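You operate a simulated robot arm through the tools that you are given. There is no shell and no other tool. Be economical: measure what you need, move in short steps, check, and stop when the job is done.

You run a simulated robot arm. Do the job below in one go: nothing can be reset, and whatever is moved stays where it is left.

JOB
Wet the orange brush on the felt pad and scrub the yellow sensor's window clean.
Fine: put the brush back, then set the sensor cover on.
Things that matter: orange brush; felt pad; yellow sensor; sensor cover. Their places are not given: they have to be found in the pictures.

It is judged by the outcome, as a careful person would: the job done as asked, and still so three seconds after it is handed in. It fails if anything else is knocked over, pushed out of place, dropped, spilled or broken. A push-on lid holds only when it is set on centred and level and pressed home; a screw cap is set on level and turned clockwise until tight.

ROBOT AND FRAMES
A 5-joint arm with a two-finger parallel gripper, fixed in place. Base frame: the origin is at the foot of the arm, x ahead of it, y to its left, z up; the work surface is at about z = 0. Lengths are in m, angles in degrees, forces in N, time in s.
With the tool pointing down near the work surface it reaches from about 0.26 to 0.6 m from the base axis. Its first joint turns from -66.0 to 66.0 degrees. The tool tilts only in the upright plane through the base axis and itself; it spins freely about its own axis. Payload 1.57 kg.
The tool frame sits at the grasp point between the pads (the TCP): z along the fingers, y along the line on which they close. The tips reach 0.03 m beyond it. Largest opening 0.08 m; finger width 0.017, thickness 0.012; the body of the gripper, 0.04 by 0.082 m, starts 0.08 m behind the TCP.
Orientation is told as [roll, pitch, yaw] about the base's x, y, z axes, in that order, counted from this pose: with the fingers straight down and closing along the base's y, the tool's x points along the base's -x, its y along +y and its z along -z.

CONTROLS
- The arm moves only by the tool drive_tool. Its argument "rows" is a list of rows, each an object of numbers (a shift or turn left out is 0, a gripper value left out holds the last): "x", "y", "z": the shift along the base's x, y, z in cm; "wx", "wy", "wz": the turn, a rotation vector about the base's x, y, z in degrees; "jaw": the opening in per cent of the stroke, from 0 (shut) to 100 (fully open). In form: [{"x": .., "y": .., "z": .., "wx": .., "wy": .., "wz": .., "jaw": ..}, ...]. A call has 1 to 12 rows; each row shifts and turns the commanded pose from where the row before left it. Rows are played at 5 a second. More than 0.05 m and 8.6 degrees between two rows, or a gripper value outside its range, and nothing of the call is played. Where a pose cannot be reached the arm comes as near as it can. A force on the tool above 40 N (or 10 N above the force at the start of the call, whichever is more), or a blocked arm, ends the call early, and 0.2 s more pass. Each finger travels about 0.153 m/s and halts on what it meets, pressing with about 25 N; the grip force reading is that of the motor and also rises with nothing between the fingers. The clock runs only during rows and for 0.2 s after the last one: add rows that do not move to give the fingers time. The reply holds the time, the measured pose of the TCP, the force on the tool along the base axes, the opening and the grip force, in the units named above and with some noise.
- Cameras (640 x 400 px; columns grow to the right, rows downward): "scene" is fixed at [0.0383, 0.3875, 0.5326]; the picture's right is [-0.79, -0.62, 0.00], its down [-0.31, 0.39, -0.87] and it looks along [0.53, -0.68, -0.50] (base axes); focal length 307 px, centre (320, 200). "wrist" rides on the gripper at [-0.032, 0, -0.078] in the tool frame; the picture's right is [0.00, -1.00, 0.00], its down [0.97, 0.00, -0.24] and it looks along [0.24, 0.00, 0.97] (tool axes); focal length 218 px, centre (320, 200).
- capture(camera): a new picture of that camera. The clock stands still meanwhile.
- measure_at(camera, pixels): for up to 12 pixels [column, row] of the newest picture of that camera ("zoom" is the newest enlarged one), the place [x, y, z] in the base frame of the surface seen there, good to about 0.002 m. The clock stands still meanwhile.
- inspect(camera, box): a new picture of the part [left, top, right, bottom] of that camera's present view, enlarged. The clock stands still meanwhile.
- sign_off(): hands the job in; it is judged then, once.

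Work in short steps. Measure before you move; look again where a grasp or a placing could have gone wrong, and mend it. You have 80 turns and 46 pictures in all, those below and enlarged ones among them. Open the gripper and draw the arm clear of the work before you hand the job in, unless the task says otherwise; then end with one line.

The tools are called after "Emit:" by a JSON object that holds its "op" and its "data". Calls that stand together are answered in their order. drive_tool: Moves the arm, as the interface text tells. Its arguments: {"type":"object","properties":{"rows":{"type":"array","items":{"type":"object","properties":{"x":{"type":"number"},"y":{"type":"number"},"z":{"type":"number"},"wx":{"type":"number"},"wy":{"type":"number"},"wz":{"type":"number"},"jaw":{"type":"number"}}}}},"required":["rows"]} The other tools are called the same way: capture (camera) takes a picture; measure_at (camera, pixels) gives the place of the surface under pixels of a picture; inspect (camera, box) takes an enlarged picture of a part of a camera's view; sign_off () hands the job in.

At the start:

```text
clock: 0.0
eef_pos: [0.3187, -0.0516, 0.3232]
ee_rot: [0.0, 0.1, 0.0]
contact_force: [-0.3, -0.3, 0.1]
gripper_width: 0.0801
gripper_force: 0.0
```

scene: 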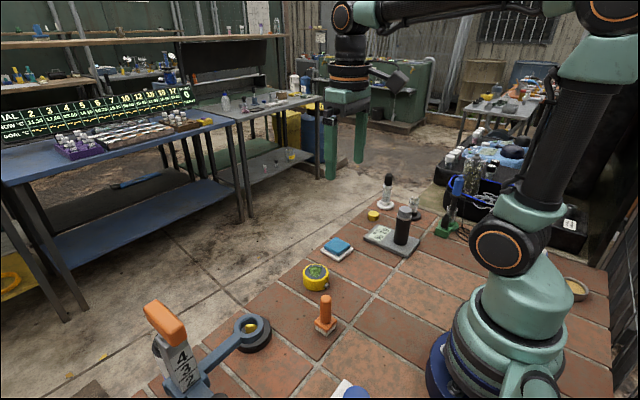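
wrist: 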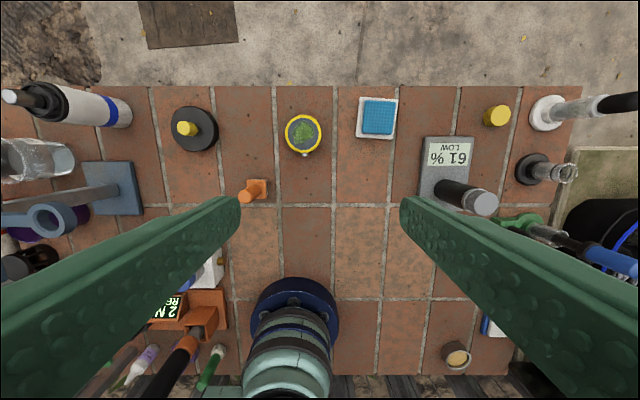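

The pictures show a yellow sensor (scene 316,277), an orange brush (325,315), a blue pad (337,249) and a black disc with a yellow knob (wrist 194,128), which may be the cover. I'll enlarge these areas.

Emit:
{"op": "inspect", "data": {"camera": "scene", "box": [220, 220, 380, 360]}}

Emit:
{"op": "inspect", "data": {"camera": "wrist", "box": [150, 80, 410, 220]}}

Emit:
{"op": "inspect", "data": {"camera": "scene", "box": [340, 160, 480, 270]}}

Emit:
{"op": "measure_at", "data": {"camera": "wrist", "pixels": [[302, 133], [302, 115], [286, 133], [320, 133], [305, 154], [187, 128], [205, 145], [240, 197], [262, 188], [377, 117], [497, 115], [392, 134]]}}

```text
2.86 times, centred on (300, 290) of scene
```

zoom: 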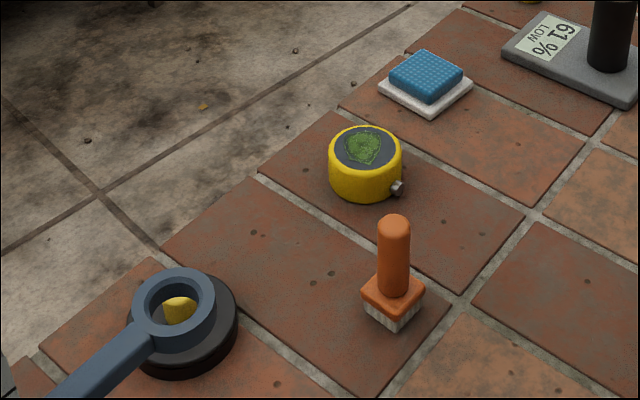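

```text
2.46 times, centred on (280, 150) of wrist
```

zoom: 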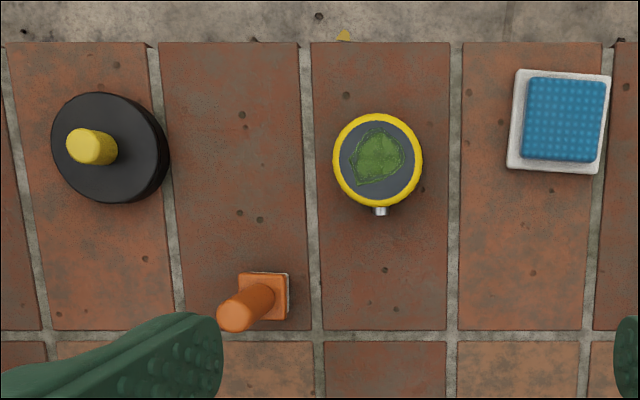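

```text
3.64 times, centred on (410, 215) of scene
```

zoom: 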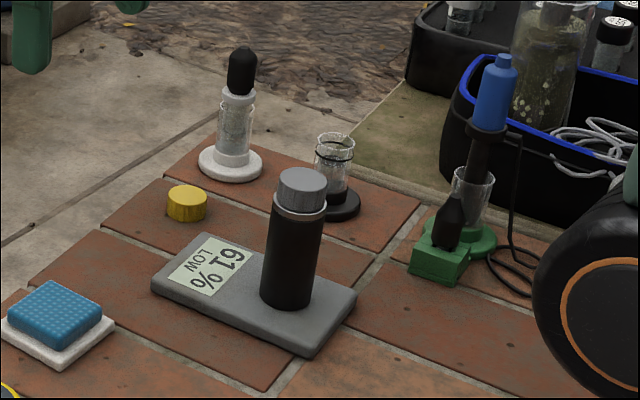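

```text
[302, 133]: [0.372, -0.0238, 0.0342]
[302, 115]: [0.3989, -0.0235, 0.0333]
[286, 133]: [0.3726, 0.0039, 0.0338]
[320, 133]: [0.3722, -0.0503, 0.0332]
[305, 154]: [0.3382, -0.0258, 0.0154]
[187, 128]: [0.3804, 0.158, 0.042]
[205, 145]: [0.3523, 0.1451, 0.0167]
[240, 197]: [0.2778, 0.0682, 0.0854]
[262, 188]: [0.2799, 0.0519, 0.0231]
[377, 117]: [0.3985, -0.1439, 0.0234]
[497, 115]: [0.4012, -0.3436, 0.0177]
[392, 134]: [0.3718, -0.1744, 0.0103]
```

The sensor is at about (0.372,-0.024) with its top at z 0.034. The black disc with the yellow knob is near (0.37,0.15), and the brush near (0.28,0.055). I'll check the rest of the table for other possible covers.

Emit:
{"op": "inspect", "data": {"camera": "wrist", "box": [0, 70, 240, 240]}}

Emit:
{"op": "inspect", "data": {"camera": "wrist", "box": [60, 230, 300, 400]}}

Emit:
{"op": "inspect", "data": {"camera": "scene", "box": [130, 280, 370, 400]}}

Emit:
{"op": "measure_at", "data": {"camera": "scene", "pixels": [[325, 296], [316, 268], [257, 333], [250, 328], [326, 323], [335, 322], [255, 347], [240, 318], [172, 318], [265, 322]]}}

```text
2.35 times, centred on (120, 155) of wrist
```

zoom: 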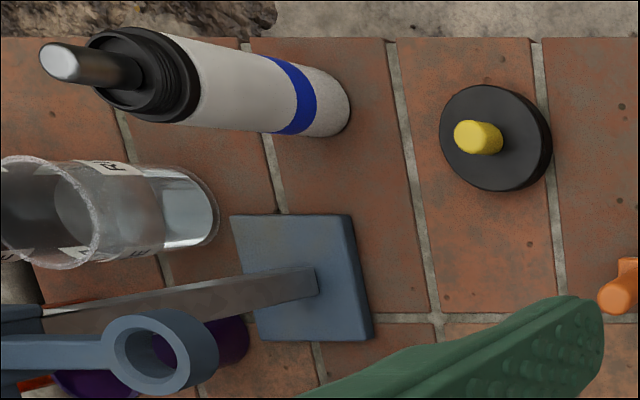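

```text
2.35 times, centred on (180, 315) of wrist
```

zoom: 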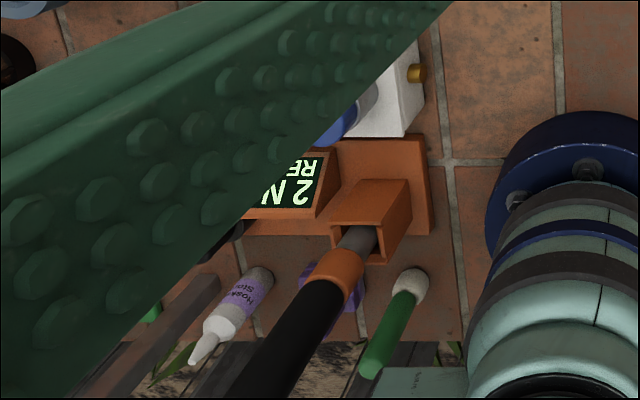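

```text
2.67 times, centred on (250, 340) of scene
```

zoom: 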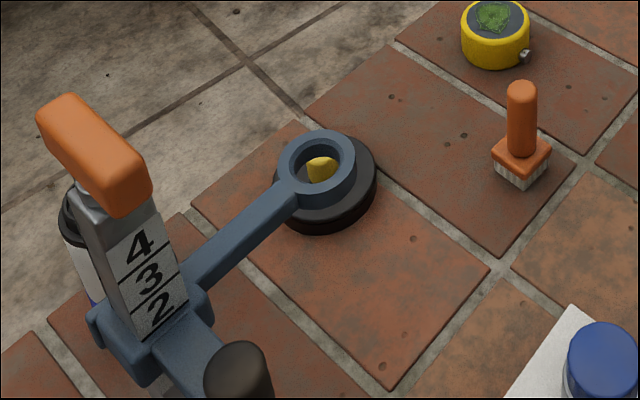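

```text
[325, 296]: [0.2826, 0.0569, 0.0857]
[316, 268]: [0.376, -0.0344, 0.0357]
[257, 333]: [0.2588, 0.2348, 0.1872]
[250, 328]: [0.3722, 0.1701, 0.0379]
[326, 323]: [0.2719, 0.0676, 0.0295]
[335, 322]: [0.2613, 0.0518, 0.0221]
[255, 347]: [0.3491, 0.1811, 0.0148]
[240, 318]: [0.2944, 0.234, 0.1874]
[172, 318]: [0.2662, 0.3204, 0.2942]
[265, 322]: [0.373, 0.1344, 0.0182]
```

The disc with the yellow knob is the only plausible cover. Next I'll measure the brush handle, block and cover more finely.

Emit:
{"op": "measure_at", "data": {"camera": "wrist", "pixels": [[249, 182], [257, 181], [266, 182], [266, 189], [266, 197], [244, 198], [246, 202], [250, 195], [256, 189], [246, 192]]}}

Emit:
{"op": "measure_at", "data": {"camera": "wrist", "pixels": [[184, 130], [196, 130], [178, 128], [173, 130], [215, 130], [194, 110], [194, 148], [182, 124], [182, 134], [210, 130], [188, 130]]}}

Emit:
{"op": "measure_at", "data": {"camera": "wrist", "pixels": [[303, 117], [303, 150], [288, 134], [319, 134], [304, 157], [361, 100], [394, 100], [360, 137], [365, 102], [392, 103], [363, 132], [390, 132]]}}

```text
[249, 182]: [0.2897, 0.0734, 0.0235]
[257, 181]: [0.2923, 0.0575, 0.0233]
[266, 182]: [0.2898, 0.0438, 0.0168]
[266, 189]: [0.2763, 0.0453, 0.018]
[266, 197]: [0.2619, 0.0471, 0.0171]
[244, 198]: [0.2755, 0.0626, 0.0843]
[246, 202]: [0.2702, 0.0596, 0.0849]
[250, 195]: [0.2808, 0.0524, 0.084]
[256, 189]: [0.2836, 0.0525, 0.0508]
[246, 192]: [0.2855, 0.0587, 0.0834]
```

```text
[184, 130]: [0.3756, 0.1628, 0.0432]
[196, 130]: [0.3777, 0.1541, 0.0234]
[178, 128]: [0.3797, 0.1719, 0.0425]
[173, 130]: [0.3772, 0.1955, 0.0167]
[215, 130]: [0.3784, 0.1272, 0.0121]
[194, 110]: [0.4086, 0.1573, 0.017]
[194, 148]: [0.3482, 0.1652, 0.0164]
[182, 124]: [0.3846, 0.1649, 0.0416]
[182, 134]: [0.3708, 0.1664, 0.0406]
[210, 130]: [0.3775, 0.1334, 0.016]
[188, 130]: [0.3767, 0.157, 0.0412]
```

```text
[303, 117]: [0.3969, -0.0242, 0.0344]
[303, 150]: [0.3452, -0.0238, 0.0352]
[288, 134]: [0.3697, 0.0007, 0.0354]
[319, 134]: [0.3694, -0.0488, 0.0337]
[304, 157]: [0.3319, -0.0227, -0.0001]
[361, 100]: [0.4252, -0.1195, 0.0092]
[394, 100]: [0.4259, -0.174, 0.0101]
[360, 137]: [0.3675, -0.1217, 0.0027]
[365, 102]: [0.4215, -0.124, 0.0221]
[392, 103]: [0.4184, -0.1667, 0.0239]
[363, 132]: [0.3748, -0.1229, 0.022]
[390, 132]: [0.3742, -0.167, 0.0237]
```

The brush handle stands at about (0.278,0.060), with the top at 0.085 and the block top at 0.0235. I'll move above it.

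Emit:
{"op": "drive_tool", "data": {"rows": [{"x": -0.82, "y": 2.24, "z": -3.4, "jaw": 100}, {"x": -0.82, "y": 2.24, "z": -3.4}, {"x": -0.82, "y": 2.24, "z": -3.4}, {"x": -0.82, "y": 2.24, "z": -3.4}, {"x": -0.82, "y": 2.24, "z": -3.4}, {}]}}

Emit:
{"op": "capture", "data": {"camera": "wrist"}}

```text
clock: 1.4
eef_pos: [0.2781, 0.0625, 0.1534]
ee_rot: [0.0, 0.0, 0.0]
contact_force: [0.1, -0.1, 0.6]
gripper_width: 0.08
gripper_force: 0.0
```

```text
37 pictures are left
```

wrist: 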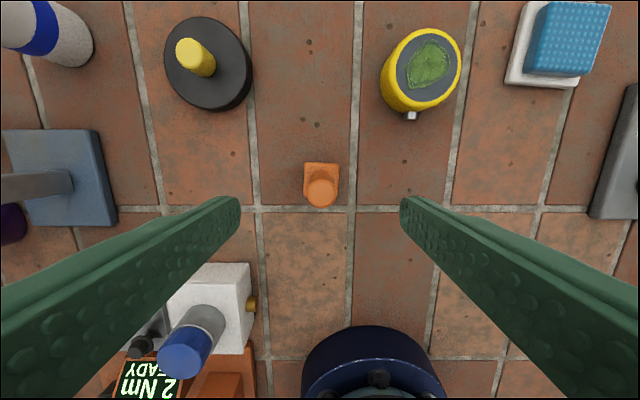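

The handle is centred at (321,190), and there is a white box at (200,310) near the left finger's side. I'll measure both before descending.

Emit:
{"op": "measure_at", "data": {"camera": "wrist", "pixels": [[321, 190], [308, 190], [335, 190], [321, 180], [321, 203], [305, 165], [337, 165], [230, 270], [248, 268], [185, 350], [255, 303]]}}

Emit:
{"op": "measure_at", "data": {"camera": "wrist", "pixels": [[195, 55], [183, 52], [210, 60], [195, 42], [210, 22], [235, 75], [250, 60], [165, 60], [208, 105]]}}

```text
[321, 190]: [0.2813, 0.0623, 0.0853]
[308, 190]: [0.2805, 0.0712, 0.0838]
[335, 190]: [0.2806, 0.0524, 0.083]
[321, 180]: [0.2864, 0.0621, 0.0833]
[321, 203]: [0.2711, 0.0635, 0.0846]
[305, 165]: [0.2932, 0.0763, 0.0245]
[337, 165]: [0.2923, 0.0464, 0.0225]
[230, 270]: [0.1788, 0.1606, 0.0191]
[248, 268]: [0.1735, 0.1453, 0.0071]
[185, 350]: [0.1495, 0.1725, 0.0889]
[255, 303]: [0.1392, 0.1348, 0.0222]
```

```text
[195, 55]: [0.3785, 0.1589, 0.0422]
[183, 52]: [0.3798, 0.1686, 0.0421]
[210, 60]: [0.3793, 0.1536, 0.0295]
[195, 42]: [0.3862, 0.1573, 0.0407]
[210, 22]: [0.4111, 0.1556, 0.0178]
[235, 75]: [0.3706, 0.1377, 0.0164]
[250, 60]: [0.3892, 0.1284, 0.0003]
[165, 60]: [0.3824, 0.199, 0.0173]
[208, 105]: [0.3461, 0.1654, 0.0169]
```

The handle centre is (0.278,0.062), right under the TCP, and the box is well clear. I'll descend to z≈0.062 and close.

Emit:
{"op": "drive_tool", "data": {"rows": [{"z": -3.1}, {"z": -3}, {"z": -3}, {"jaw": 50}, {"jaw": 0}, {}, {}, {}]}}

```text
clock: 3.2
eef_pos: [0.2781, 0.0633, 0.0627]
ee_rot: [0.0, 0.0, -0.1]
contact_force: [-0.3, -0.1, -0.7]
gripper_width: 0.0209
gripper_force: 24.8
```

The handle is held at 0.021 wide. I'll lift it and carry it over the pad at (0.397,-0.145).

Emit:
{"op": "drive_tool", "data": {"rows": [{"z": 3.5}, {"z": 3.5}, {"x": 1.98, "y": -3.47}, {"x": 1.98, "y": -3.47}, {"x": 1.98, "y": -3.47}, {"x": 1.98, "y": -3.47}, {"x": 1.98, "y": -3.47}, {"x": 1.98, "y": -3.47}, {}, {}]}}

Emit:
{"op": "capture", "data": {"camera": "wrist"}}

Emit:
{"op": "inspect", "data": {"camera": "scene", "box": [240, 160, 440, 320]}}

```text
clock: 5.4
eef_pos: [0.3986, -0.1435, 0.1326]
ee_rot: [0.0, 0.0, 0.1]
contact_force: [1.0, -0.3, -0.5]
gripper_width: 0.0206
gripper_force: 25.4
```

```text
36 pictures are left
```

wrist: 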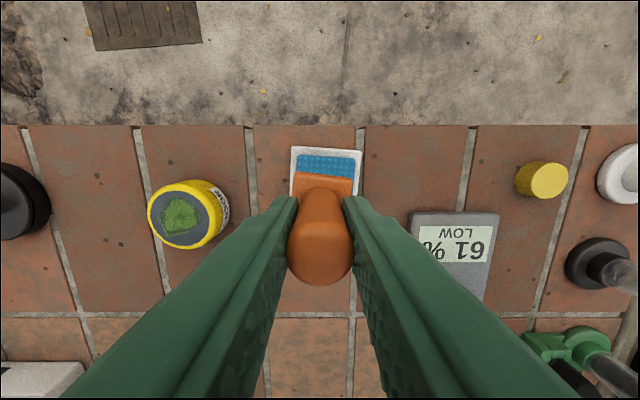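

```text
2.50 times, centred on (340, 240) of scene
```

zoom: 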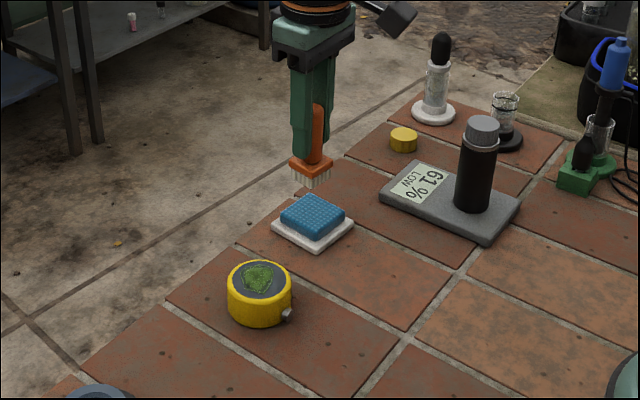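

The brush hangs upright over the pad. I'll lower it to first contact at about z 0.086 and watch the force.

Emit:
{"op": "drive_tool", "data": {"rows": [{"z": -2.0}, {"z": -2.0}, {"z": -0.5}, {"z": -0.3}, {}]}}

```text
clock: 6.6
eef_pos: [0.3986, -0.1451, 0.0867]
ee_rot: [-0.1, -0.2, 0.1]
contact_force: [1.9, 7.2, 21.0]
gripper_width: 0.0208
gripper_force: 25.1
```

The brush is in firm contact at 21 N. I'll ease off slightly, rub it gently on the felt to wet it, then lift.

Emit:
{"op": "drive_tool", "data": {"rows": [{"z": 0.1}, {"x": 0.4}, {"x": -0.8}, {"x": 0.4}, {"y": 0.4}, {"y": -0.4}, {}, {}]}}

Emit:
{"op": "inspect", "data": {"camera": "scene", "box": [260, 180, 420, 300]}}

```text
clock: 8.4
eef_pos: [0.3975, -0.1463, 0.0876]
ee_rot: [0.0, 0.0, -0.1]
contact_force: [0.0, 0.3, -0.1]
gripper_width: 0.0203
gripper_force: 24.9
```

```text
3.33 times, centred on (340, 240) of scene
```

zoom: 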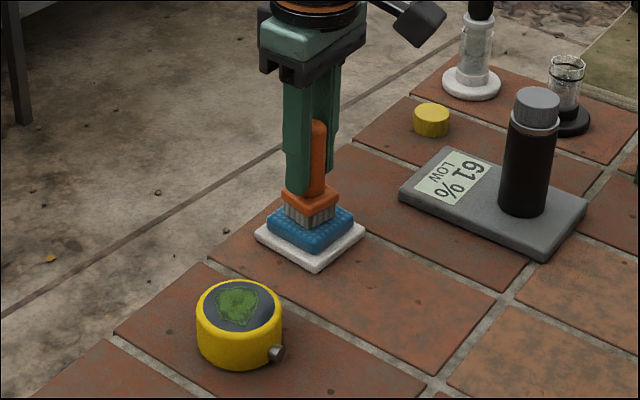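

The bristles look darker on the pad, but the force fell to zero during the rub. I'll press once more with a short dwell, then lift.

Emit:
{"op": "drive_tool", "data": {"rows": [{"z": -0.15}, {}, {"x": 0.3}, {"x": -0.3}, {}, {}]}}

Emit:
{"op": "drive_tool", "data": {"rows": [{"z": 2.5}, {"z": 2.5}, {}]}}

Emit:
{"op": "inspect", "data": {"camera": "scene", "box": [260, 180, 420, 300]}}

```text
clock: 9.8
eef_pos: [0.3994, -0.148, 0.0843]
ee_rot: [0.0, -0.3, 0.0]
contact_force: [6.9, 4.6, 10.6]
gripper_width: 0.0203
gripper_force: 25.1
```

```text
clock: 10.6
eef_pos: [0.3979, -0.1468, 0.1345]
ee_rot: [0.0, 0.1, 0.0]
contact_force: [0.4, 0.9, -0.7]
gripper_width: 0.0203
gripper_force: 24.8
```

```text
3.33 times, centred on (340, 240) of scene
```

zoom: 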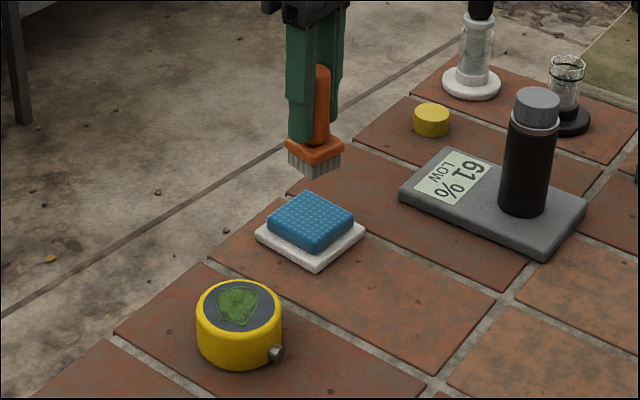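

The bristles are now dark and wet. I'll move over the sensor window at (0.371,-0.024) and check alignment.

Emit:
{"op": "drive_tool", "data": {"rows": [{"x": -0.9, "y": 4.1}, {"x": -0.9, "y": 4.1}, {"x": -0.9, "y": 4.1}, {}, {"z": -2.0}, {}]}}

Emit:
{"op": "inspect", "data": {"camera": "scene", "box": [260, 200, 400, 310]}}

Emit:
{"op": "capture", "data": {"camera": "wrist"}}

```text
clock: 12.0
eef_pos: [0.3707, -0.0247, 0.1121]
ee_rot: [-0.1, -0.1, 0.0]
contact_force: [-0.2, 0.6, -0.7]
gripper_width: 0.021
gripper_force: 25.3
```

```text
3.64 times, centred on (330, 255) of scene
```

zoom: 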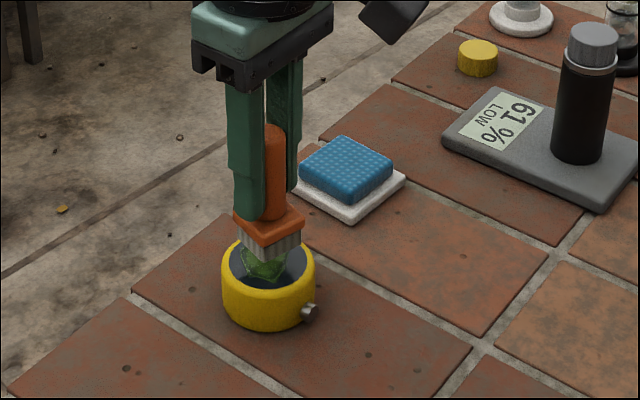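

```text
31 pictures are left
```

wrist: 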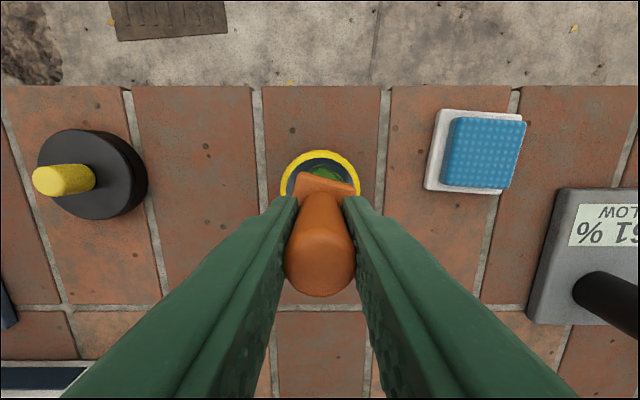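

The brush is centred over the window, though it has turned slightly about its handle. I'll lower to light contact.

Emit:
{"op": "drive_tool", "data": {"rows": [{"z": -0.8}, {"z": -0.4}, {"z": -0.25}, {}]}}

```text
clock: 13.0
eef_pos: [0.3695, -0.0229, 0.1003]
ee_rot: [0.0, 0.0, 0.0]
contact_force: [1.0, 0.1, -0.5]
gripper_width: 0.0202
gripper_force: 25.4
```

Emit:
{"op": "drive_tool", "data": {"rows": [{"z": -0.15}, {"z": -0.1}, {"z": -0.1}, {}]}}

```text
clock: 14.0
eef_pos: [0.369, -0.0246, 0.0958]
ee_rot: [0.0, -0.1, 0.0]
contact_force: [-0.3, 0.8, -0.6]
gripper_width: 0.0202
gripper_force: 24.6
```

There's no contact yet at z 0.096. I'll go down another few millimetres.

Emit:
{"op": "drive_tool", "data": {"rows": [{"z": -0.1}, {"z": -0.1}, {}]}}

```text
clock: 14.8
eef_pos: [0.3694, -0.024, 0.0943]
ee_rot: [0.1, 0.0, 0.0]
contact_force: [-6.5, -2.4, 18.5]
gripper_width: 0.0203
gripper_force: 25.2
```

Contact is at 18 N. I'll ease off half a millimetre and scrub with short strokes.

Emit:
{"op": "drive_tool", "data": {"rows": [{"z": 0.05}, {"x": 0.5}, {"x": -0.5}, {"x": -0.5}, {"x": 0.5}, {"y": 0.5}, {"y": -0.5}, {"y": -0.5}, {"y": 0.5}, {}]}}

Emit:
{"op": "inspect", "data": {"camera": "scene", "box": [260, 200, 400, 310]}}

```text
clock: 17.0
eef_pos: [0.3702, -0.0241, 0.094]
ee_rot: [0.0, -0.1, 0.0]
contact_force: [-0.7, -3.4, 5.8]
gripper_width: 0.0203
gripper_force: 24.7
```

```text
3.64 times, centred on (330, 255) of scene
```

zoom: 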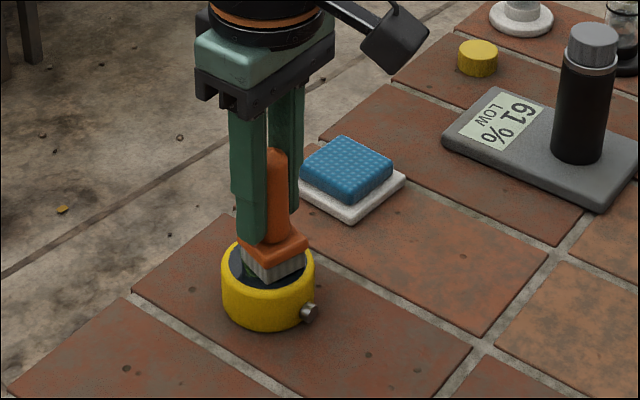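

The sensor hasn't moved. I'll do more strokes along x and y and watch the force.

Emit:
{"op": "drive_tool", "data": {"rows": [{"x": 0.7}, {"x": -0.7}, {"x": -0.7}, {"x": 0.7}, {"x": 0.7}, {"x": -0.7}, {"x": -0.7}, {"x": 0.7}, {}]}}

Emit:
{"op": "drive_tool", "data": {"rows": [{"y": 0.7}, {"y": -0.7}, {"y": -0.7}, {"y": 0.7}, {"y": 0.7}, {"y": -0.7}, {"y": -0.7}, {"y": 0.7}, {}]}}

Emit:
{"op": "drive_tool", "data": {"rows": [{"z": 2.5}, {"z": 2.5}, {"x": -4}, {}]}}

Emit:
{"op": "inspect", "data": {"camera": "scene", "box": [260, 200, 400, 310]}}

```text
clock: 19.0
eef_pos: [0.3702, -0.0247, 0.0934]
ee_rot: [0.0, 0.0, 0.0]
contact_force: [-0.3, -0.1, -1.0]
gripper_width: 0.0206
gripper_force: 24.6
```

```text
clock: 21.0
eef_pos: [0.3694, -0.0237, 0.0963]
ee_rot: [0.0, 0.1, 0.1]
contact_force: [0.1, 0.2, -0.5]
gripper_width: 0.0201
gripper_force: 25.0
```

```text
clock: 22.0
eef_pos: [0.3293, -0.0237, 0.1452]
ee_rot: [0.0, 0.0, 0.0]
contact_force: [-1.0, -0.2, -0.8]
gripper_width: 0.0201
gripper_force: 24.8
```

```text
3.64 times, centred on (330, 255) of scene
```

zoom: 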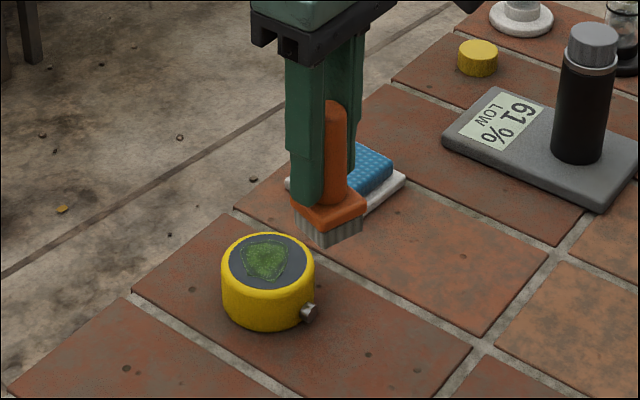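

The grime is fainter but still there, and the strokes lost contact. I'll go back and press a bit deeper.

Emit:
{"op": "drive_tool", "data": {"rows": [{"x": 4}, {"z": -2.5}, {"z": -2.3}, {"z": -0.2}, {"z": -0.1}, {"z": -0.1}, {}]}}

```text
clock: 23.6
eef_pos: [0.3706, -0.0236, 0.0932]
ee_rot: [0.0, 0.1, 0.0]
contact_force: [-1.1, 0.2, 2.5]
gripper_width: 0.0204
gripper_force: 24.7
```

There's light contact now at 2.5 N. I'll go 1 mm deeper, stroke along x, and check the force afterwards.

Emit:
{"op": "drive_tool", "data": {"rows": [{"z": -0.1}, {"x": 0.5}, {"x": -0.5}, {"x": -0.5}, {"x": 0.5}, {"x": 0.5}, {"x": -0.5}, {"x": -0.5}, {"x": 0.5}]}}

Emit:
{"op": "drive_tool", "data": {"rows": [{"z": -0.05}, {"y": 0.5}, {"y": -0.5}, {"y": -0.5}, {"y": 0.5}, {"y": 0.5}, {"y": -0.5}, {"y": -0.5}, {"y": 0.5}]}}

```text
clock: 25.6
eef_pos: [0.3703, -0.0244, 0.0926]
ee_rot: [0.0, 0.0, 0.1]
contact_force: [-0.4, -0.5, -0.8]
gripper_width: 0.0203
gripper_force: 25.5
```

```text
clock: 27.6
eef_pos: [0.3691, -0.0247, 0.0913]
ee_rot: [0.0, 0.1, 0.1]
contact_force: [0.6, -0.6, -0.5]
gripper_width: 0.0204
gripper_force: 25.1
```

The handle is creeping up in the grip as I press. I'll interleave small downward steps to keep pressure on while stroking.

Emit:
{"op": "drive_tool", "data": {"rows": [{"z": -0.1}, {"x": 0.5, "z": -0.02}, {"x": -0.5, "z": -0.02}, {"x": -0.5, "z": -0.02}, {"x": 0.5, "z": -0.02}, {"x": 0.5, "z": -0.02}, {"x": -0.5, "z": -0.02}, {"x": -0.5, "z": -0.02}, {"x": 0.5, "z": -0.02}]}}

Emit:
{"op": "inspect", "data": {"camera": "scene", "box": [260, 200, 400, 310]}}

```text
clock: 29.0
eef_pos: [0.3707, -0.0228, 0.0894]
ee_rot: [0.1, 0.9, 0.1]
contact_force: [-3.5, 0.5, 8.3]
gripper_width: 0.0201
gripper_force: 24.6
stopped in row 7: the force on the tool passed its limit (the readings are from after the stop); the commanded pose is now the measured one
```

```text
3.64 times, centred on (330, 255) of scene
```

zoom: 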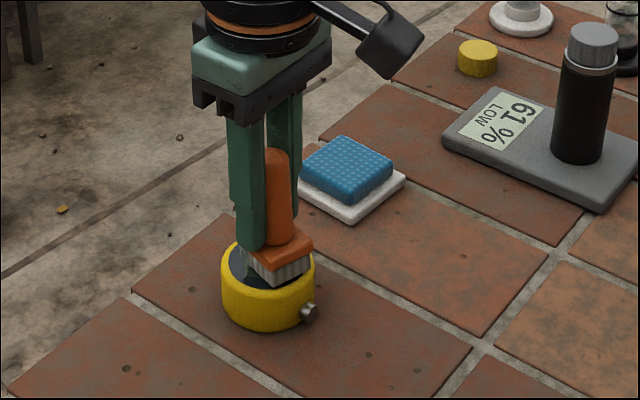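

The force limit tripped once, and contact is now about 8 N. I'll hold this height and do gentle strokes in both directions.

Emit:
{"op": "drive_tool", "data": {"rows": [{"x": 0.5}, {"x": -0.5}, {"x": -0.4}, {"x": 0.4}, {"y": -0.5}, {"y": 0.5}, {"y": 0.4}, {"y": -0.4}, {}]}}

Emit:
{"op": "drive_tool", "data": {"rows": [{"z": -0.05}, {"x": 0.5}, {"x": -0.5}, {"x": -0.4}, {"x": 0.4}, {"y": -0.5}, {"y": 0.5}, {"y": 0.4}, {"y": -0.4}, {}]}}

Emit:
{"op": "drive_tool", "data": {"rows": [{"z": 2.5}, {"z": 2.5}, {"x": -4.5}, {}]}}

Emit:
{"op": "inspect", "data": {"camera": "scene", "box": [260, 200, 400, 310]}}

```text
clock: 29.4
eef_pos: [0.3717, -0.0236, 0.0899]
ee_rot: [0.1, 1.4, 0.1]
contact_force: [-3.7, -0.4, 8.8]
gripper_width: 0.0202
gripper_force: 24.9
stopped in row 2: the force on the tool passed its limit (the readings are from after the stop); the commanded pose is now the measured one
```

```text
clock: 30.1
eef_pos: [0.3739, -0.0232, 0.0885]
ee_rot: [0.0, 1.9, 0.0]
contact_force: [-2.6, 1.1, 6.7]
gripper_width: 0.0206
gripper_force: 24.8
stopped in row 3: the force on the tool passed its limit (the readings are from after the stop); the commanded pose is now the measured one
```

```text
clock: 31.1
eef_pos: [0.3281, -0.0245, 0.1385]
ee_rot: [0.2, 1.9, 0.1]
contact_force: [-0.1, 0.1, -0.7]
gripper_width: 0.0203
gripper_force: 25.4
```

```text
3.64 times, centred on (330, 255) of scene
```

zoom: 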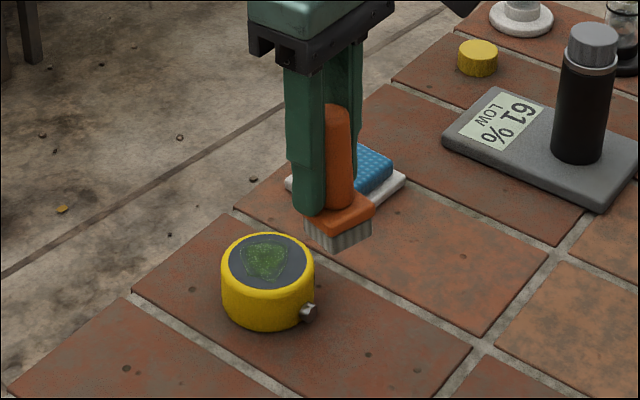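

The grime is much fainter, but the brush is now tilted in the grip with its head toward -x. I'll level the tool and take it over the pad to re-seat and re-grip it there, which also re-wets it.

Emit:
{"op": "drive_tool", "data": {"rows": [{"wy": -1.9}, {"x": 2.4, "y": -4.02}, {"x": 2.4, "y": -4.02}, {"x": 2.4, "y": -4.02}, {}, {}]}}

Emit:
{"op": "inspect", "data": {"camera": "scene", "box": [270, 170, 410, 280]}}

Emit:
{"op": "capture", "data": {"camera": "wrist"}}

```text
clock: 32.5
eef_pos: [0.3992, -0.1452, 0.1378]
ee_rot: [0.1, 0.1, 0.1]
contact_force: [0.1, -0.1, -0.5]
gripper_width: 0.0207
gripper_force: 25.2
```

```text
3.64 times, centred on (340, 225) of scene
```

zoom: 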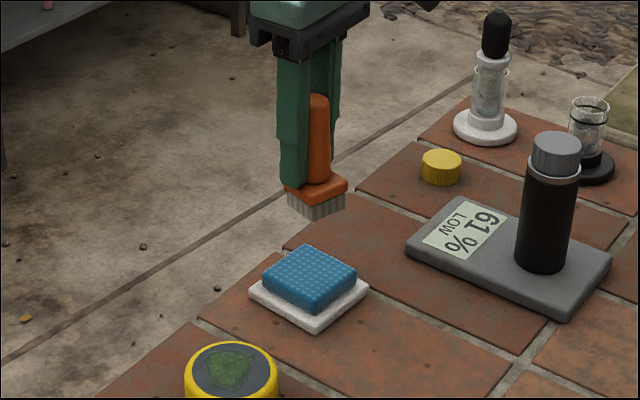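

```text
25 pictures are left
```

wrist: 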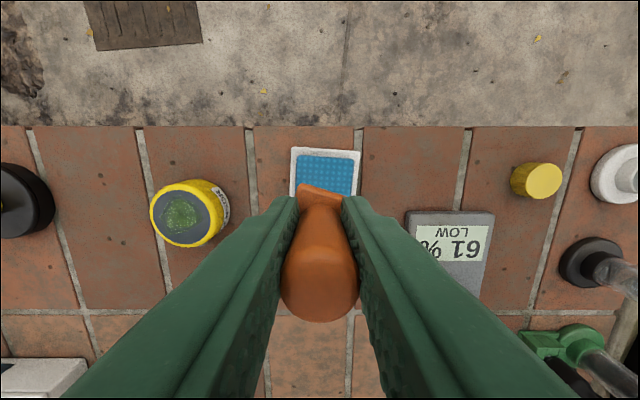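

The brush is nearly upright again, with its block almost against the fingertips, so it shouldn't slip further. I'll dab it on the pad to square and re-wet it.

Emit:
{"op": "drive_tool", "data": {"rows": [{"z": -2.5}, {"z": -2.0}, {"z": -0.7}, {"z": -0.3}, {}]}}

```text
clock: 33.7
eef_pos: [0.4002, -0.1443, 0.0831]
ee_rot: [0.0, 0.1, 0.1]
contact_force: [0.6, -0.4, 0.2]
gripper_width: 0.0201
gripper_force: 24.8
```

No contact yet at z 0.083. I'll continue down in small steps.

Emit:
{"op": "drive_tool", "data": {"rows": [{"z": -0.15}, {"z": -0.15}, {"z": -0.1}, {}]}}

```text
clock: 34.7
eef_pos: [0.3997, -0.1437, 0.0795]
ee_rot: [0.0, 0.0, 0.0]
contact_force: [0.6, 0.2, -0.4]
gripper_width: 0.0202
gripper_force: 24.9
```

Still no contact at 0.0795. I'll take a few more 1 mm steps.

Emit:
{"op": "drive_tool", "data": {"rows": [{"z": -0.1}, {"z": -0.1}, {"z": -0.05}, {}]}}

```text
clock: 35.7
eef_pos: [0.4003, -0.1443, 0.0802]
ee_rot: [0.0, -0.1, 0.0]
contact_force: [-1.9, 4.3, 22.7]
gripper_width: 0.0204
gripper_force: 25.3
```

It's in contact at 23 N. I'll wiggle a little to wet the bristles, lift, and go back over the sensor.

Emit:
{"op": "drive_tool", "data": {"rows": [{"z": 0.05}, {"x": 0.3}, {"x": -0.3}, {}, {}, {"z": 2.5}, {"z": 2.5}, {"x": -1.0, "y": 4.0}, {"x": -1.0, "y": 4.0}, {"x": -0.9, "y": 4.0}, {}]}}

Emit:
{"op": "drive_tool", "data": {"rows": [{"z": -2.5}, {"z": -1.0}, {"z": -0.1}, {}]}}

```text
clock: 38.1
eef_pos: [0.3698, -0.0238, 0.1247]
ee_rot: [0.0, 0.2, 0.0]
contact_force: [-0.3, -0.5, -0.2]
gripper_width: 0.0204
gripper_force: 24.7
```

```text
clock: 39.1
eef_pos: [0.3688, -0.0236, 0.0911]
ee_rot: [0.1, 0.1, 0.1]
contact_force: [-0.3, -1.3, 0.5]
gripper_width: 0.0203
gripper_force: 24.9
```

I'm just above the window with 0.5 N on the tool. I'll step down to light contact.

Emit:
{"op": "drive_tool", "data": {"rows": [{"z": -0.1}, {"z": -0.05}, {}]}}

```text
clock: 39.9
eef_pos: [0.371, -0.023, 0.0889]
ee_rot: [0.0, 0.1, 0.2]
contact_force: [-0.1, 0.7, -1.6]
gripper_width: 0.0201
gripper_force: 25.0
```

No contact yet. I'll step down again.

Emit:
{"op": "drive_tool", "data": {"rows": [{"z": -0.1}, {"z": -0.05}, {}]}}

```text
clock: 40.7
eef_pos: [0.3708, -0.0228, 0.0896]
ee_rot: [0.0, 0.2, 0.1]
contact_force: [-0.1, 0.2, -0.1]
gripper_width: 0.0205
gripper_force: 25.4
```

Still free. I'll take one more small step.

Emit:
{"op": "drive_tool", "data": {"rows": [{"z": -0.1}, {}, {}]}}

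```text
clock: 41.5
eef_pos: [0.3719, -0.0227, 0.0891]
ee_rot: [0.1, 0.0, 0.1]
contact_force: [-5.5, -0.9, 22.0]
gripper_width: 0.0201
gripper_force: 24.9
```

Contact at 22 N. I'll ease 0.5 mm and scrub with smaller steps.

Emit:
{"op": "drive_tool", "data": {"rows": [{"z": 0.05}, {"x": 0.4}, {"x": -0.4}, {"x": -0.4}, {"x": 0.4}, {"y": 0.4}, {"y": -0.4}, {"y": -0.4}, {"y": 0.4}, {"x": 0.4}, {"x": -0.8}, {"x": 0.4}]}}

Emit:
{"op": "drive_tool", "data": {"rows": [{}]}}

```text
clock: 42.8
eef_pos: [0.3693, -0.0223, 0.0887]
ee_rot: [0.0, 0.3, -0.3]
contact_force: [-2.6, -1.6, 9.4]
gripper_width: 0.0203
gripper_force: 25.0
stopped in row 6: the force on the tool passed its limit (the readings are from after the stop); the commanded pose is now the measured one
```

```text
clock: 43.2
eef_pos: [0.3704, -0.0224, 0.0891]
ee_rot: [0.0, 0.3, -0.2]
contact_force: [-2.3, -1.2, 10.9]
gripper_width: 0.0201
gripper_force: 25.3
```

Contact is about 11 N. I'll ease a touch more and continue the strokes.

Emit:
{"op": "drive_tool", "data": {"rows": [{"z": 0.04}, {"y": -0.4}, {"y": 0.4}, {"y": 0.4}, {"y": -0.4}, {"x": 0.4}, {"x": -0.4}, {"x": -0.4}, {"x": 0.4}, {"y": -0.4}, {"y": 0.4}]}}

Emit:
{"op": "drive_tool", "data": {"rows": [{"y": -0.4}, {"y": 0.4}, {"y": 0.4}, {"y": -0.4}, {"x": 0.4}, {"x": -0.4}, {"x": -0.4}, {"x": 0.4}, {"y": -0.4}, {"y": 0.4}]}}

```text
clock: 45.6
eef_pos: [0.3721, -0.0223, 0.0887]
ee_rot: [-0.1, 0.1, -0.4]
contact_force: [1.9, -0.7, 1.0]
gripper_width: 0.0204
gripper_force: 24.6
```

```text
clock: 47.8
eef_pos: [0.3703, -0.0241, 0.0884]
ee_rot: [0.0, 0.3, -0.6]
contact_force: [-10.7, -12.7, 33.0]
gripper_width: 0.0202
gripper_force: 24.9
```

The strokes were made with force on the window. I'll lift aside and look at it.

Emit:
{"op": "drive_tool", "data": {"rows": [{"z": 2.5}, {"z": 2.5}, {"x": -4.5}, {}]}}

Emit:
{"op": "inspect", "data": {"camera": "scene", "box": [260, 200, 400, 310]}}

```text
clock: 48.8
eef_pos: [0.3244, -0.0218, 0.1389]
ee_rot: [-0.1, 0.4, -0.2]
contact_force: [-1.0, -0.2, -1.4]
gripper_width: 0.0202
gripper_force: 25.1
```

```text
3.64 times, centred on (330, 255) of scene
```

zoom: 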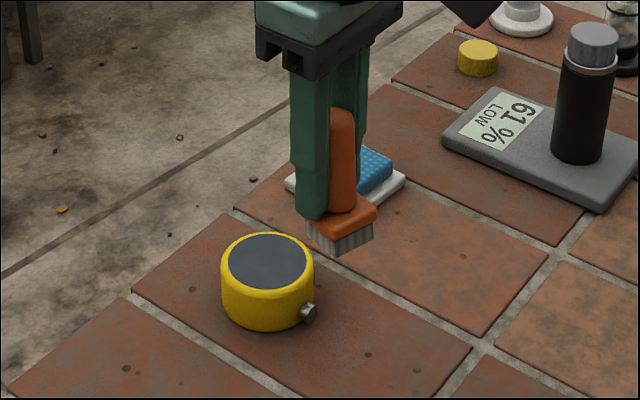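

The window is clean. Now I'll take the brush toward its home at (0.278,0.062) and check its yaw.

Emit:
{"op": "drive_tool", "data": {"rows": [{"x": -1.5, "y": 2.8}, {"x": -1.5, "y": 2.8}, {"x": -1.5, "y": 2.8}, {}, {}]}}

Emit:
{"op": "capture", "data": {"camera": "wrist"}}

Emit:
{"op": "inspect", "data": {"camera": "scene", "box": [270, 230, 390, 340]}}

```text
clock: 50.0
eef_pos: [0.2781, 0.0626, 0.1384]
ee_rot: [-0.1, 0.2, -0.2]
contact_force: [-0.2, 0.3, -1.0]
gripper_width: 0.0201
gripper_force: 25.4
```

```text
23 pictures are left
```

wrist: 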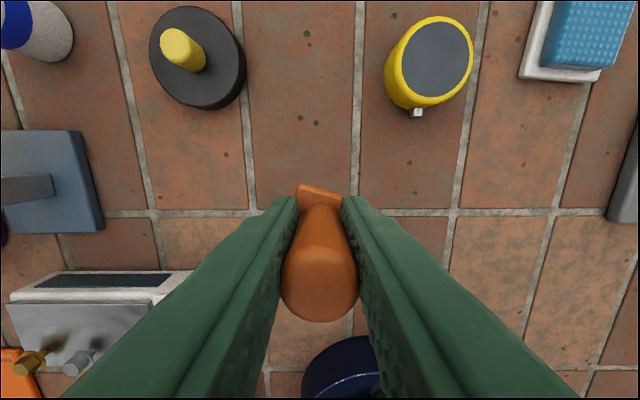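

```text
3.64 times, centred on (330, 285) of scene
```

zoom: 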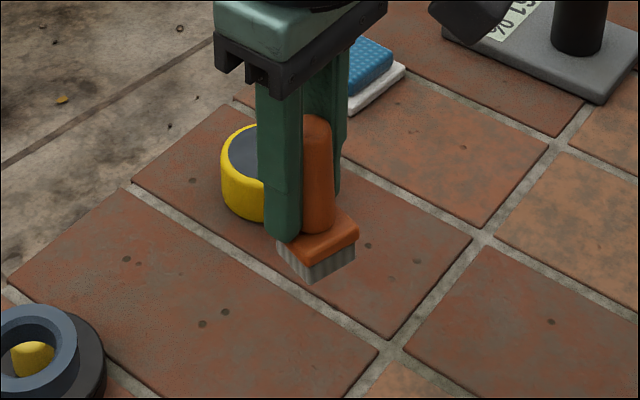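

The brush block is turned about 15° clockwise seen from above. I'll turn it back and lower towards the tile.

Emit:
{"op": "drive_tool", "data": {"rows": [{"wz": 7.5}, {"wz": 7.5}, {"z": -3}, {"z": -3}, {"z": -1.7}, {"z": -0.3}, {}]}}

```text
clock: 51.6
eef_pos: [0.2802, 0.0612, 0.0599]
ee_rot: [-0.1, 0.2, 14.8]
contact_force: [0.6, 1.2, -0.4]
gripper_width: 0.0203
gripper_force: 24.6
```

I'm at z 0.060 with no contact yet. I'll lower in fine steps until it touches.

Emit:
{"op": "drive_tool", "data": {"rows": [{"z": -0.15}, {"z": -0.1}, {"z": -0.1}, {}]}}

```text
clock: 52.6
eef_pos: [0.2801, 0.0614, 0.0553]
ee_rot: [0.0, 0.3, 14.8]
contact_force: [-1.1, -1.1, 7.1]
gripper_width: 0.0202
gripper_force: 25.6
```

It has touched down at 7 N. I'll open and retreat straight up.

Emit:
{"op": "drive_tool", "data": {"rows": [{"jaw": 35}, {"jaw": 60}, {"jaw": 60}, {}, {"z": 3}, {"z": 4}, {"z": 4}, {}]}}

Emit:
{"op": "capture", "data": {"camera": "wrist"}}

Emit:
{"op": "inspect", "data": {"camera": "scene", "box": [220, 220, 380, 360]}}

```text
clock: 54.4
eef_pos: [0.281, 0.0612, 0.1685]
ee_rot: [0.0, 0.3, 14.8]
contact_force: [-0.2, 0.0, -0.3]
gripper_width: 0.048
gripper_force: 0.0
```

```text
21 pictures are left
```

wrist: 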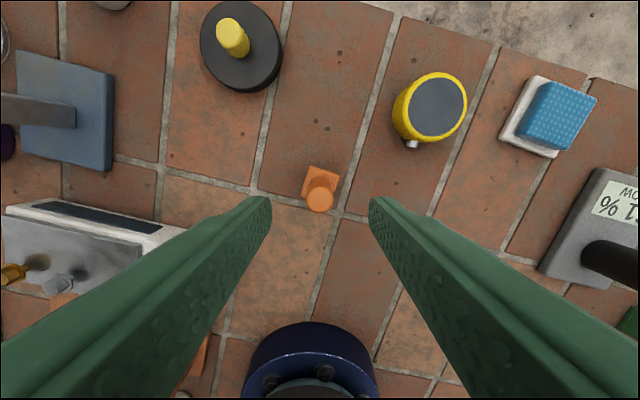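

```text
2.86 times, centred on (300, 290) of scene
```

zoom: 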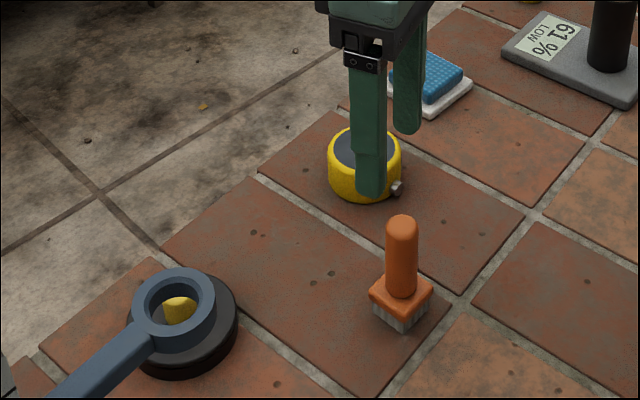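

The brush is standing upright. I'll check how far it is from its old place and refine the sensor and cover centres.

Emit:
{"op": "measure_at", "data": {"camera": "wrist", "pixels": [[320, 200], [308, 197], [333, 200], [308, 166], [339, 172]]}}

Emit:
{"op": "measure_at", "data": {"camera": "wrist", "pixels": [[437, 107], [412, 107], [464, 107], [437, 77], [437, 136], [230, 35], [218, 30], [241, 25], [232, 20], [245, 45], [203, 50], [240, 92]]}}

```text
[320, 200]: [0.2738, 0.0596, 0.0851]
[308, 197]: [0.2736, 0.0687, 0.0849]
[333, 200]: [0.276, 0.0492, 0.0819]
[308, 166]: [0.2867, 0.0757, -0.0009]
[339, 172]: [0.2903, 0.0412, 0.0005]
```

```text
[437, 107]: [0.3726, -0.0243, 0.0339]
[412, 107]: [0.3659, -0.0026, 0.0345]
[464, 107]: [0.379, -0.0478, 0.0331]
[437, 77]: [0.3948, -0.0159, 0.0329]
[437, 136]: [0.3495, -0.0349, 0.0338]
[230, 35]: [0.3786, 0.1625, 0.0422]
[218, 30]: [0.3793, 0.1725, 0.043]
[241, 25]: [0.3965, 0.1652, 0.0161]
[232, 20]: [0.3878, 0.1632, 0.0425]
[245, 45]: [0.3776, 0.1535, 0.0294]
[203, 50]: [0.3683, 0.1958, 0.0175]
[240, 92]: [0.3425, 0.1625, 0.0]
```

The brush is within about 6 mm of its old spot, which is fine. Next I'll go above the cover knob at about (0.379,0.163).

Emit:
{"op": "drive_tool", "data": {"rows": [{"wz": -7.4, "x": 2.45, "y": 2.55}, {"wz": -7.4, "x": 2.45, "y": 2.55}, {"x": 2.45, "y": 2.55}, {"x": 2.45, "y": 2.55, "z": -2}, {"z": -2}, {}, {}]}}

Emit:
{"op": "capture", "data": {"camera": "wrist"}}

Emit:
{"op": "capture", "data": {"camera": "scene"}}

```text
clock: 56.0
eef_pos: [0.3779, 0.1624, 0.1272]
ee_rot: [0.0, 0.2, -0.1]
contact_force: [0.5, -0.1, 0.7]
gripper_width: 0.0479
gripper_force: 0.1
```

```text
19 pictures are left
```

wrist: 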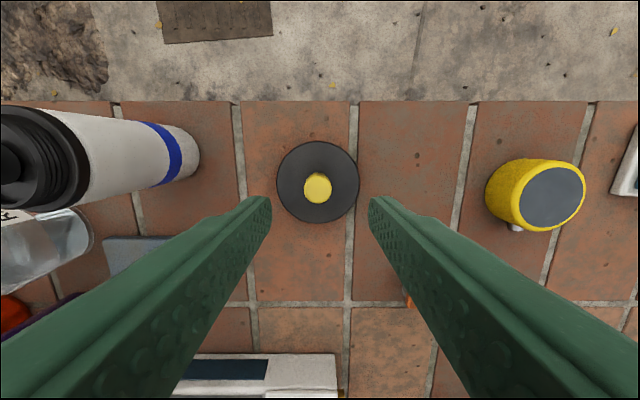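

```text
18 pictures are left
```

scene: 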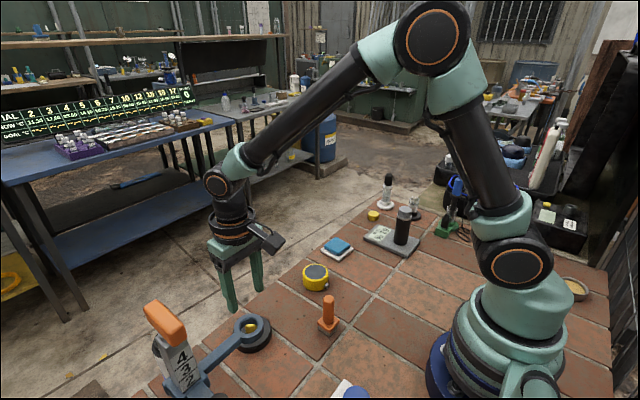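

The cover lies between the fingers, with the knob at (318,188). I'll measure its edges for the exact centre.

Emit:
{"op": "measure_at", "data": {"camera": "wrist", "pixels": [[318, 188], [306, 188], [329, 188], [318, 180], [318, 198], [280, 182], [355, 182], [318, 145], [318, 218], [300, 214]]}}

Emit:
{"op": "measure_at", "data": {"camera": "wrist", "pixels": [[552, 197], [524, 200], [582, 196], [553, 170], [553, 224], [540, 165], [565, 225]]}}

```text
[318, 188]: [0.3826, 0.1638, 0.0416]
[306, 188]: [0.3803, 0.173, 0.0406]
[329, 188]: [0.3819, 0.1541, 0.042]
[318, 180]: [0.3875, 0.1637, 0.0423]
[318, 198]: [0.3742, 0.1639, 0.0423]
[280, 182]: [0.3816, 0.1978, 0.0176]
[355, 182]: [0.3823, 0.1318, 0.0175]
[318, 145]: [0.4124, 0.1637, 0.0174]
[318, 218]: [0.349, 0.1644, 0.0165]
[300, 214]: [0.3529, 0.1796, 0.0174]
```

```text
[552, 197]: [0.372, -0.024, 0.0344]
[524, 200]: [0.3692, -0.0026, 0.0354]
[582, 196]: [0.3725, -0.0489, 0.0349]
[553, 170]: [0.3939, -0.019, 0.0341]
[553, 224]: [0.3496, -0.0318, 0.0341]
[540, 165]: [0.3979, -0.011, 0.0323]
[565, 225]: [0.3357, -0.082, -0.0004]
```

The cover centre is (0.381,0.164). Before grasping, I'll hover over the sensor the same way to get its centre just as accurately.

Emit:
{"op": "drive_tool", "data": {"rows": [{"x": -0.15, "y": -4.6}, {"x": -0.15, "y": -4.7}, {"x": -0.15, "y": -4.7}, {"x": -0.15, "y": -4.7}, {}, {}]}}

Emit:
{"op": "capture", "data": {"camera": "wrist"}}

```text
clock: 57.4
eef_pos: [0.3701, -0.0257, 0.1262]
ee_rot: [0.0, 0.2, 0.0]
contact_force: [-0.7, -1.1, 0.1]
gripper_width: 0.0479
gripper_force: 0.0
```

```text
17 pictures are left
```

wrist: 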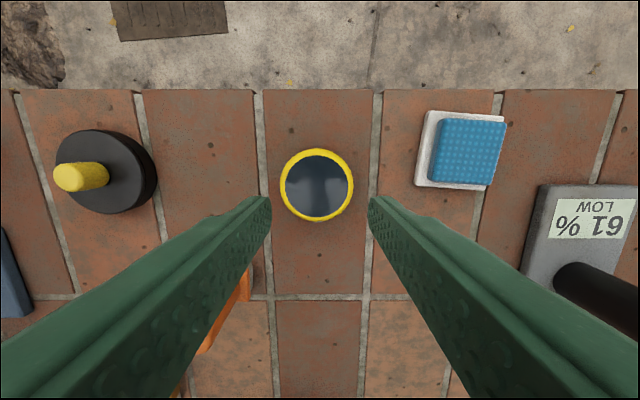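

The sensor ring spans columns 279–354 and rows 148–222. I'll measure its inner and outer edges.

Emit:
{"op": "measure_at", "data": {"camera": "wrist", "pixels": [[282, 185], [351, 185], [317, 151], [317, 219], [286, 185], [348, 185], [317, 157], [317, 215], [317, 185], [317, 153], [317, 218]]}}

Emit:
{"op": "inspect", "data": {"camera": "wrist", "box": [260, 130, 380, 240]}}

```text
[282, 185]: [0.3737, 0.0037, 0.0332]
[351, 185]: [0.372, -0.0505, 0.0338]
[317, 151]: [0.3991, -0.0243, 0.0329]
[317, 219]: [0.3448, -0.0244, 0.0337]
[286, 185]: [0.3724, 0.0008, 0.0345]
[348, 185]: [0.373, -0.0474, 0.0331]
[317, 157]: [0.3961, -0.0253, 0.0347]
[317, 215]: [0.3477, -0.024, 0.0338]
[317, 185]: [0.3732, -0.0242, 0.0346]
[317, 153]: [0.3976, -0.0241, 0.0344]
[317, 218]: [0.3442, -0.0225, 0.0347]
```

```text
3.64 times, centred on (320, 185) of wrist
```

zoom: 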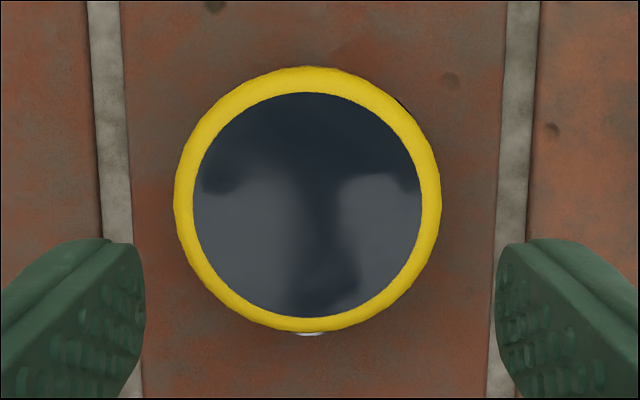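

The sensor centre is (0.372,-0.024), and the cover centre is (0.381,0.164). I'll go back to the cover, descend to z≈0.051 and close on the knob.

Emit:
{"op": "drive_tool", "data": {"rows": [{"x": 0.25, "y": 4.7}, {"x": 0.25, "y": 4.7}, {"x": 0.25, "y": 4.7}, {"x": 0.3, "y": 4.75}, {}, {"z": -3}, {"z": -3}, {}]}}

```text
clock: 59.2
eef_pos: [0.3826, 0.1629, 0.0649]
ee_rot: [-0.2, 0.2, 0.0]
contact_force: [-0.4, -0.5, 0.0]
gripper_width: 0.0481
gripper_force: 0.0
```

I'm at z 0.065 over the knob. I'll lower to about 0.050, so the tips sit just above the disc, and close.

Emit:
{"op": "drive_tool", "data": {"rows": [{"z": -1.0}, {"z": -0.45}, {}, {"jaw": 35}, {"jaw": 0}, {}, {}, {}]}}

Emit:
{"op": "capture", "data": {"camera": "wrist"}}

```text
clock: 61.0
eef_pos: [0.3825, 0.1627, 0.0511]
ee_rot: [-0.1, 0.2, 0.1]
contact_force: [-0.8, 0.0, 0.6]
gripper_width: 0.0203
gripper_force: 24.9
```

```text
15 pictures are left
```

wrist: 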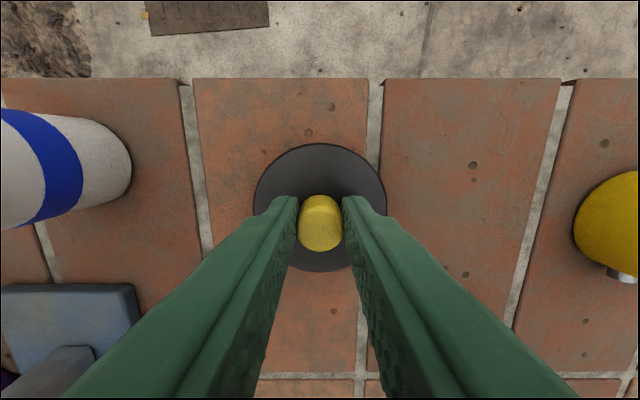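

The knob is gripped at 0.020 wide. I'll lift and carry the cover over the sensor with a shift of (-0.9,-18.8) cm.

Emit:
{"op": "drive_tool", "data": {"rows": [{"z": 1}, {"z": 3}, {"z": 2.5}, {"x": -0.22, "y": -4.7}, {"x": -0.22, "y": -4.7}, {"x": -0.22, "y": -4.7}, {"x": -0.22, "y": -4.7}, {}, {}]}}

Emit:
{"op": "capture", "data": {"camera": "wrist"}}

Emit:
{"op": "inspect", "data": {"camera": "scene", "box": [250, 200, 390, 310]}}

```text
clock: 63.0
eef_pos: [0.3757, -0.0245, 0.1152]
ee_rot: [0.0, 0.3, 0.0]
contact_force: [-0.9, -0.2, 0.2]
gripper_width: 0.0203
gripper_force: 25.5
```

```text
14 pictures are left
```

wrist: 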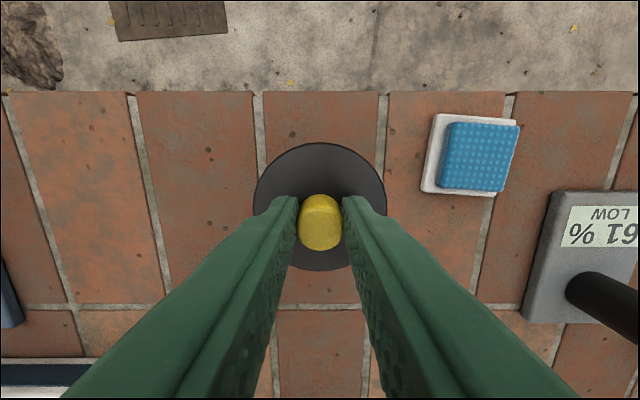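

```text
3.64 times, centred on (320, 255) of scene
```

zoom: 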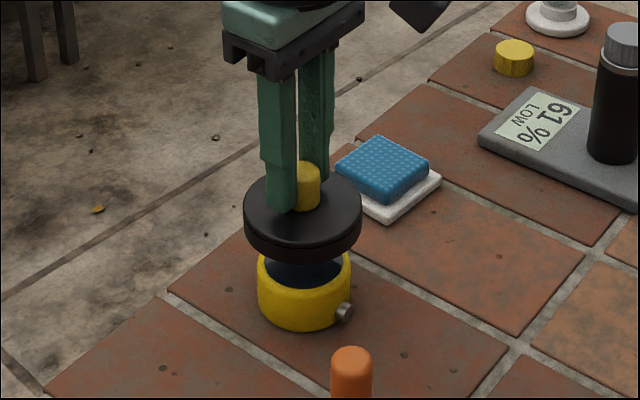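

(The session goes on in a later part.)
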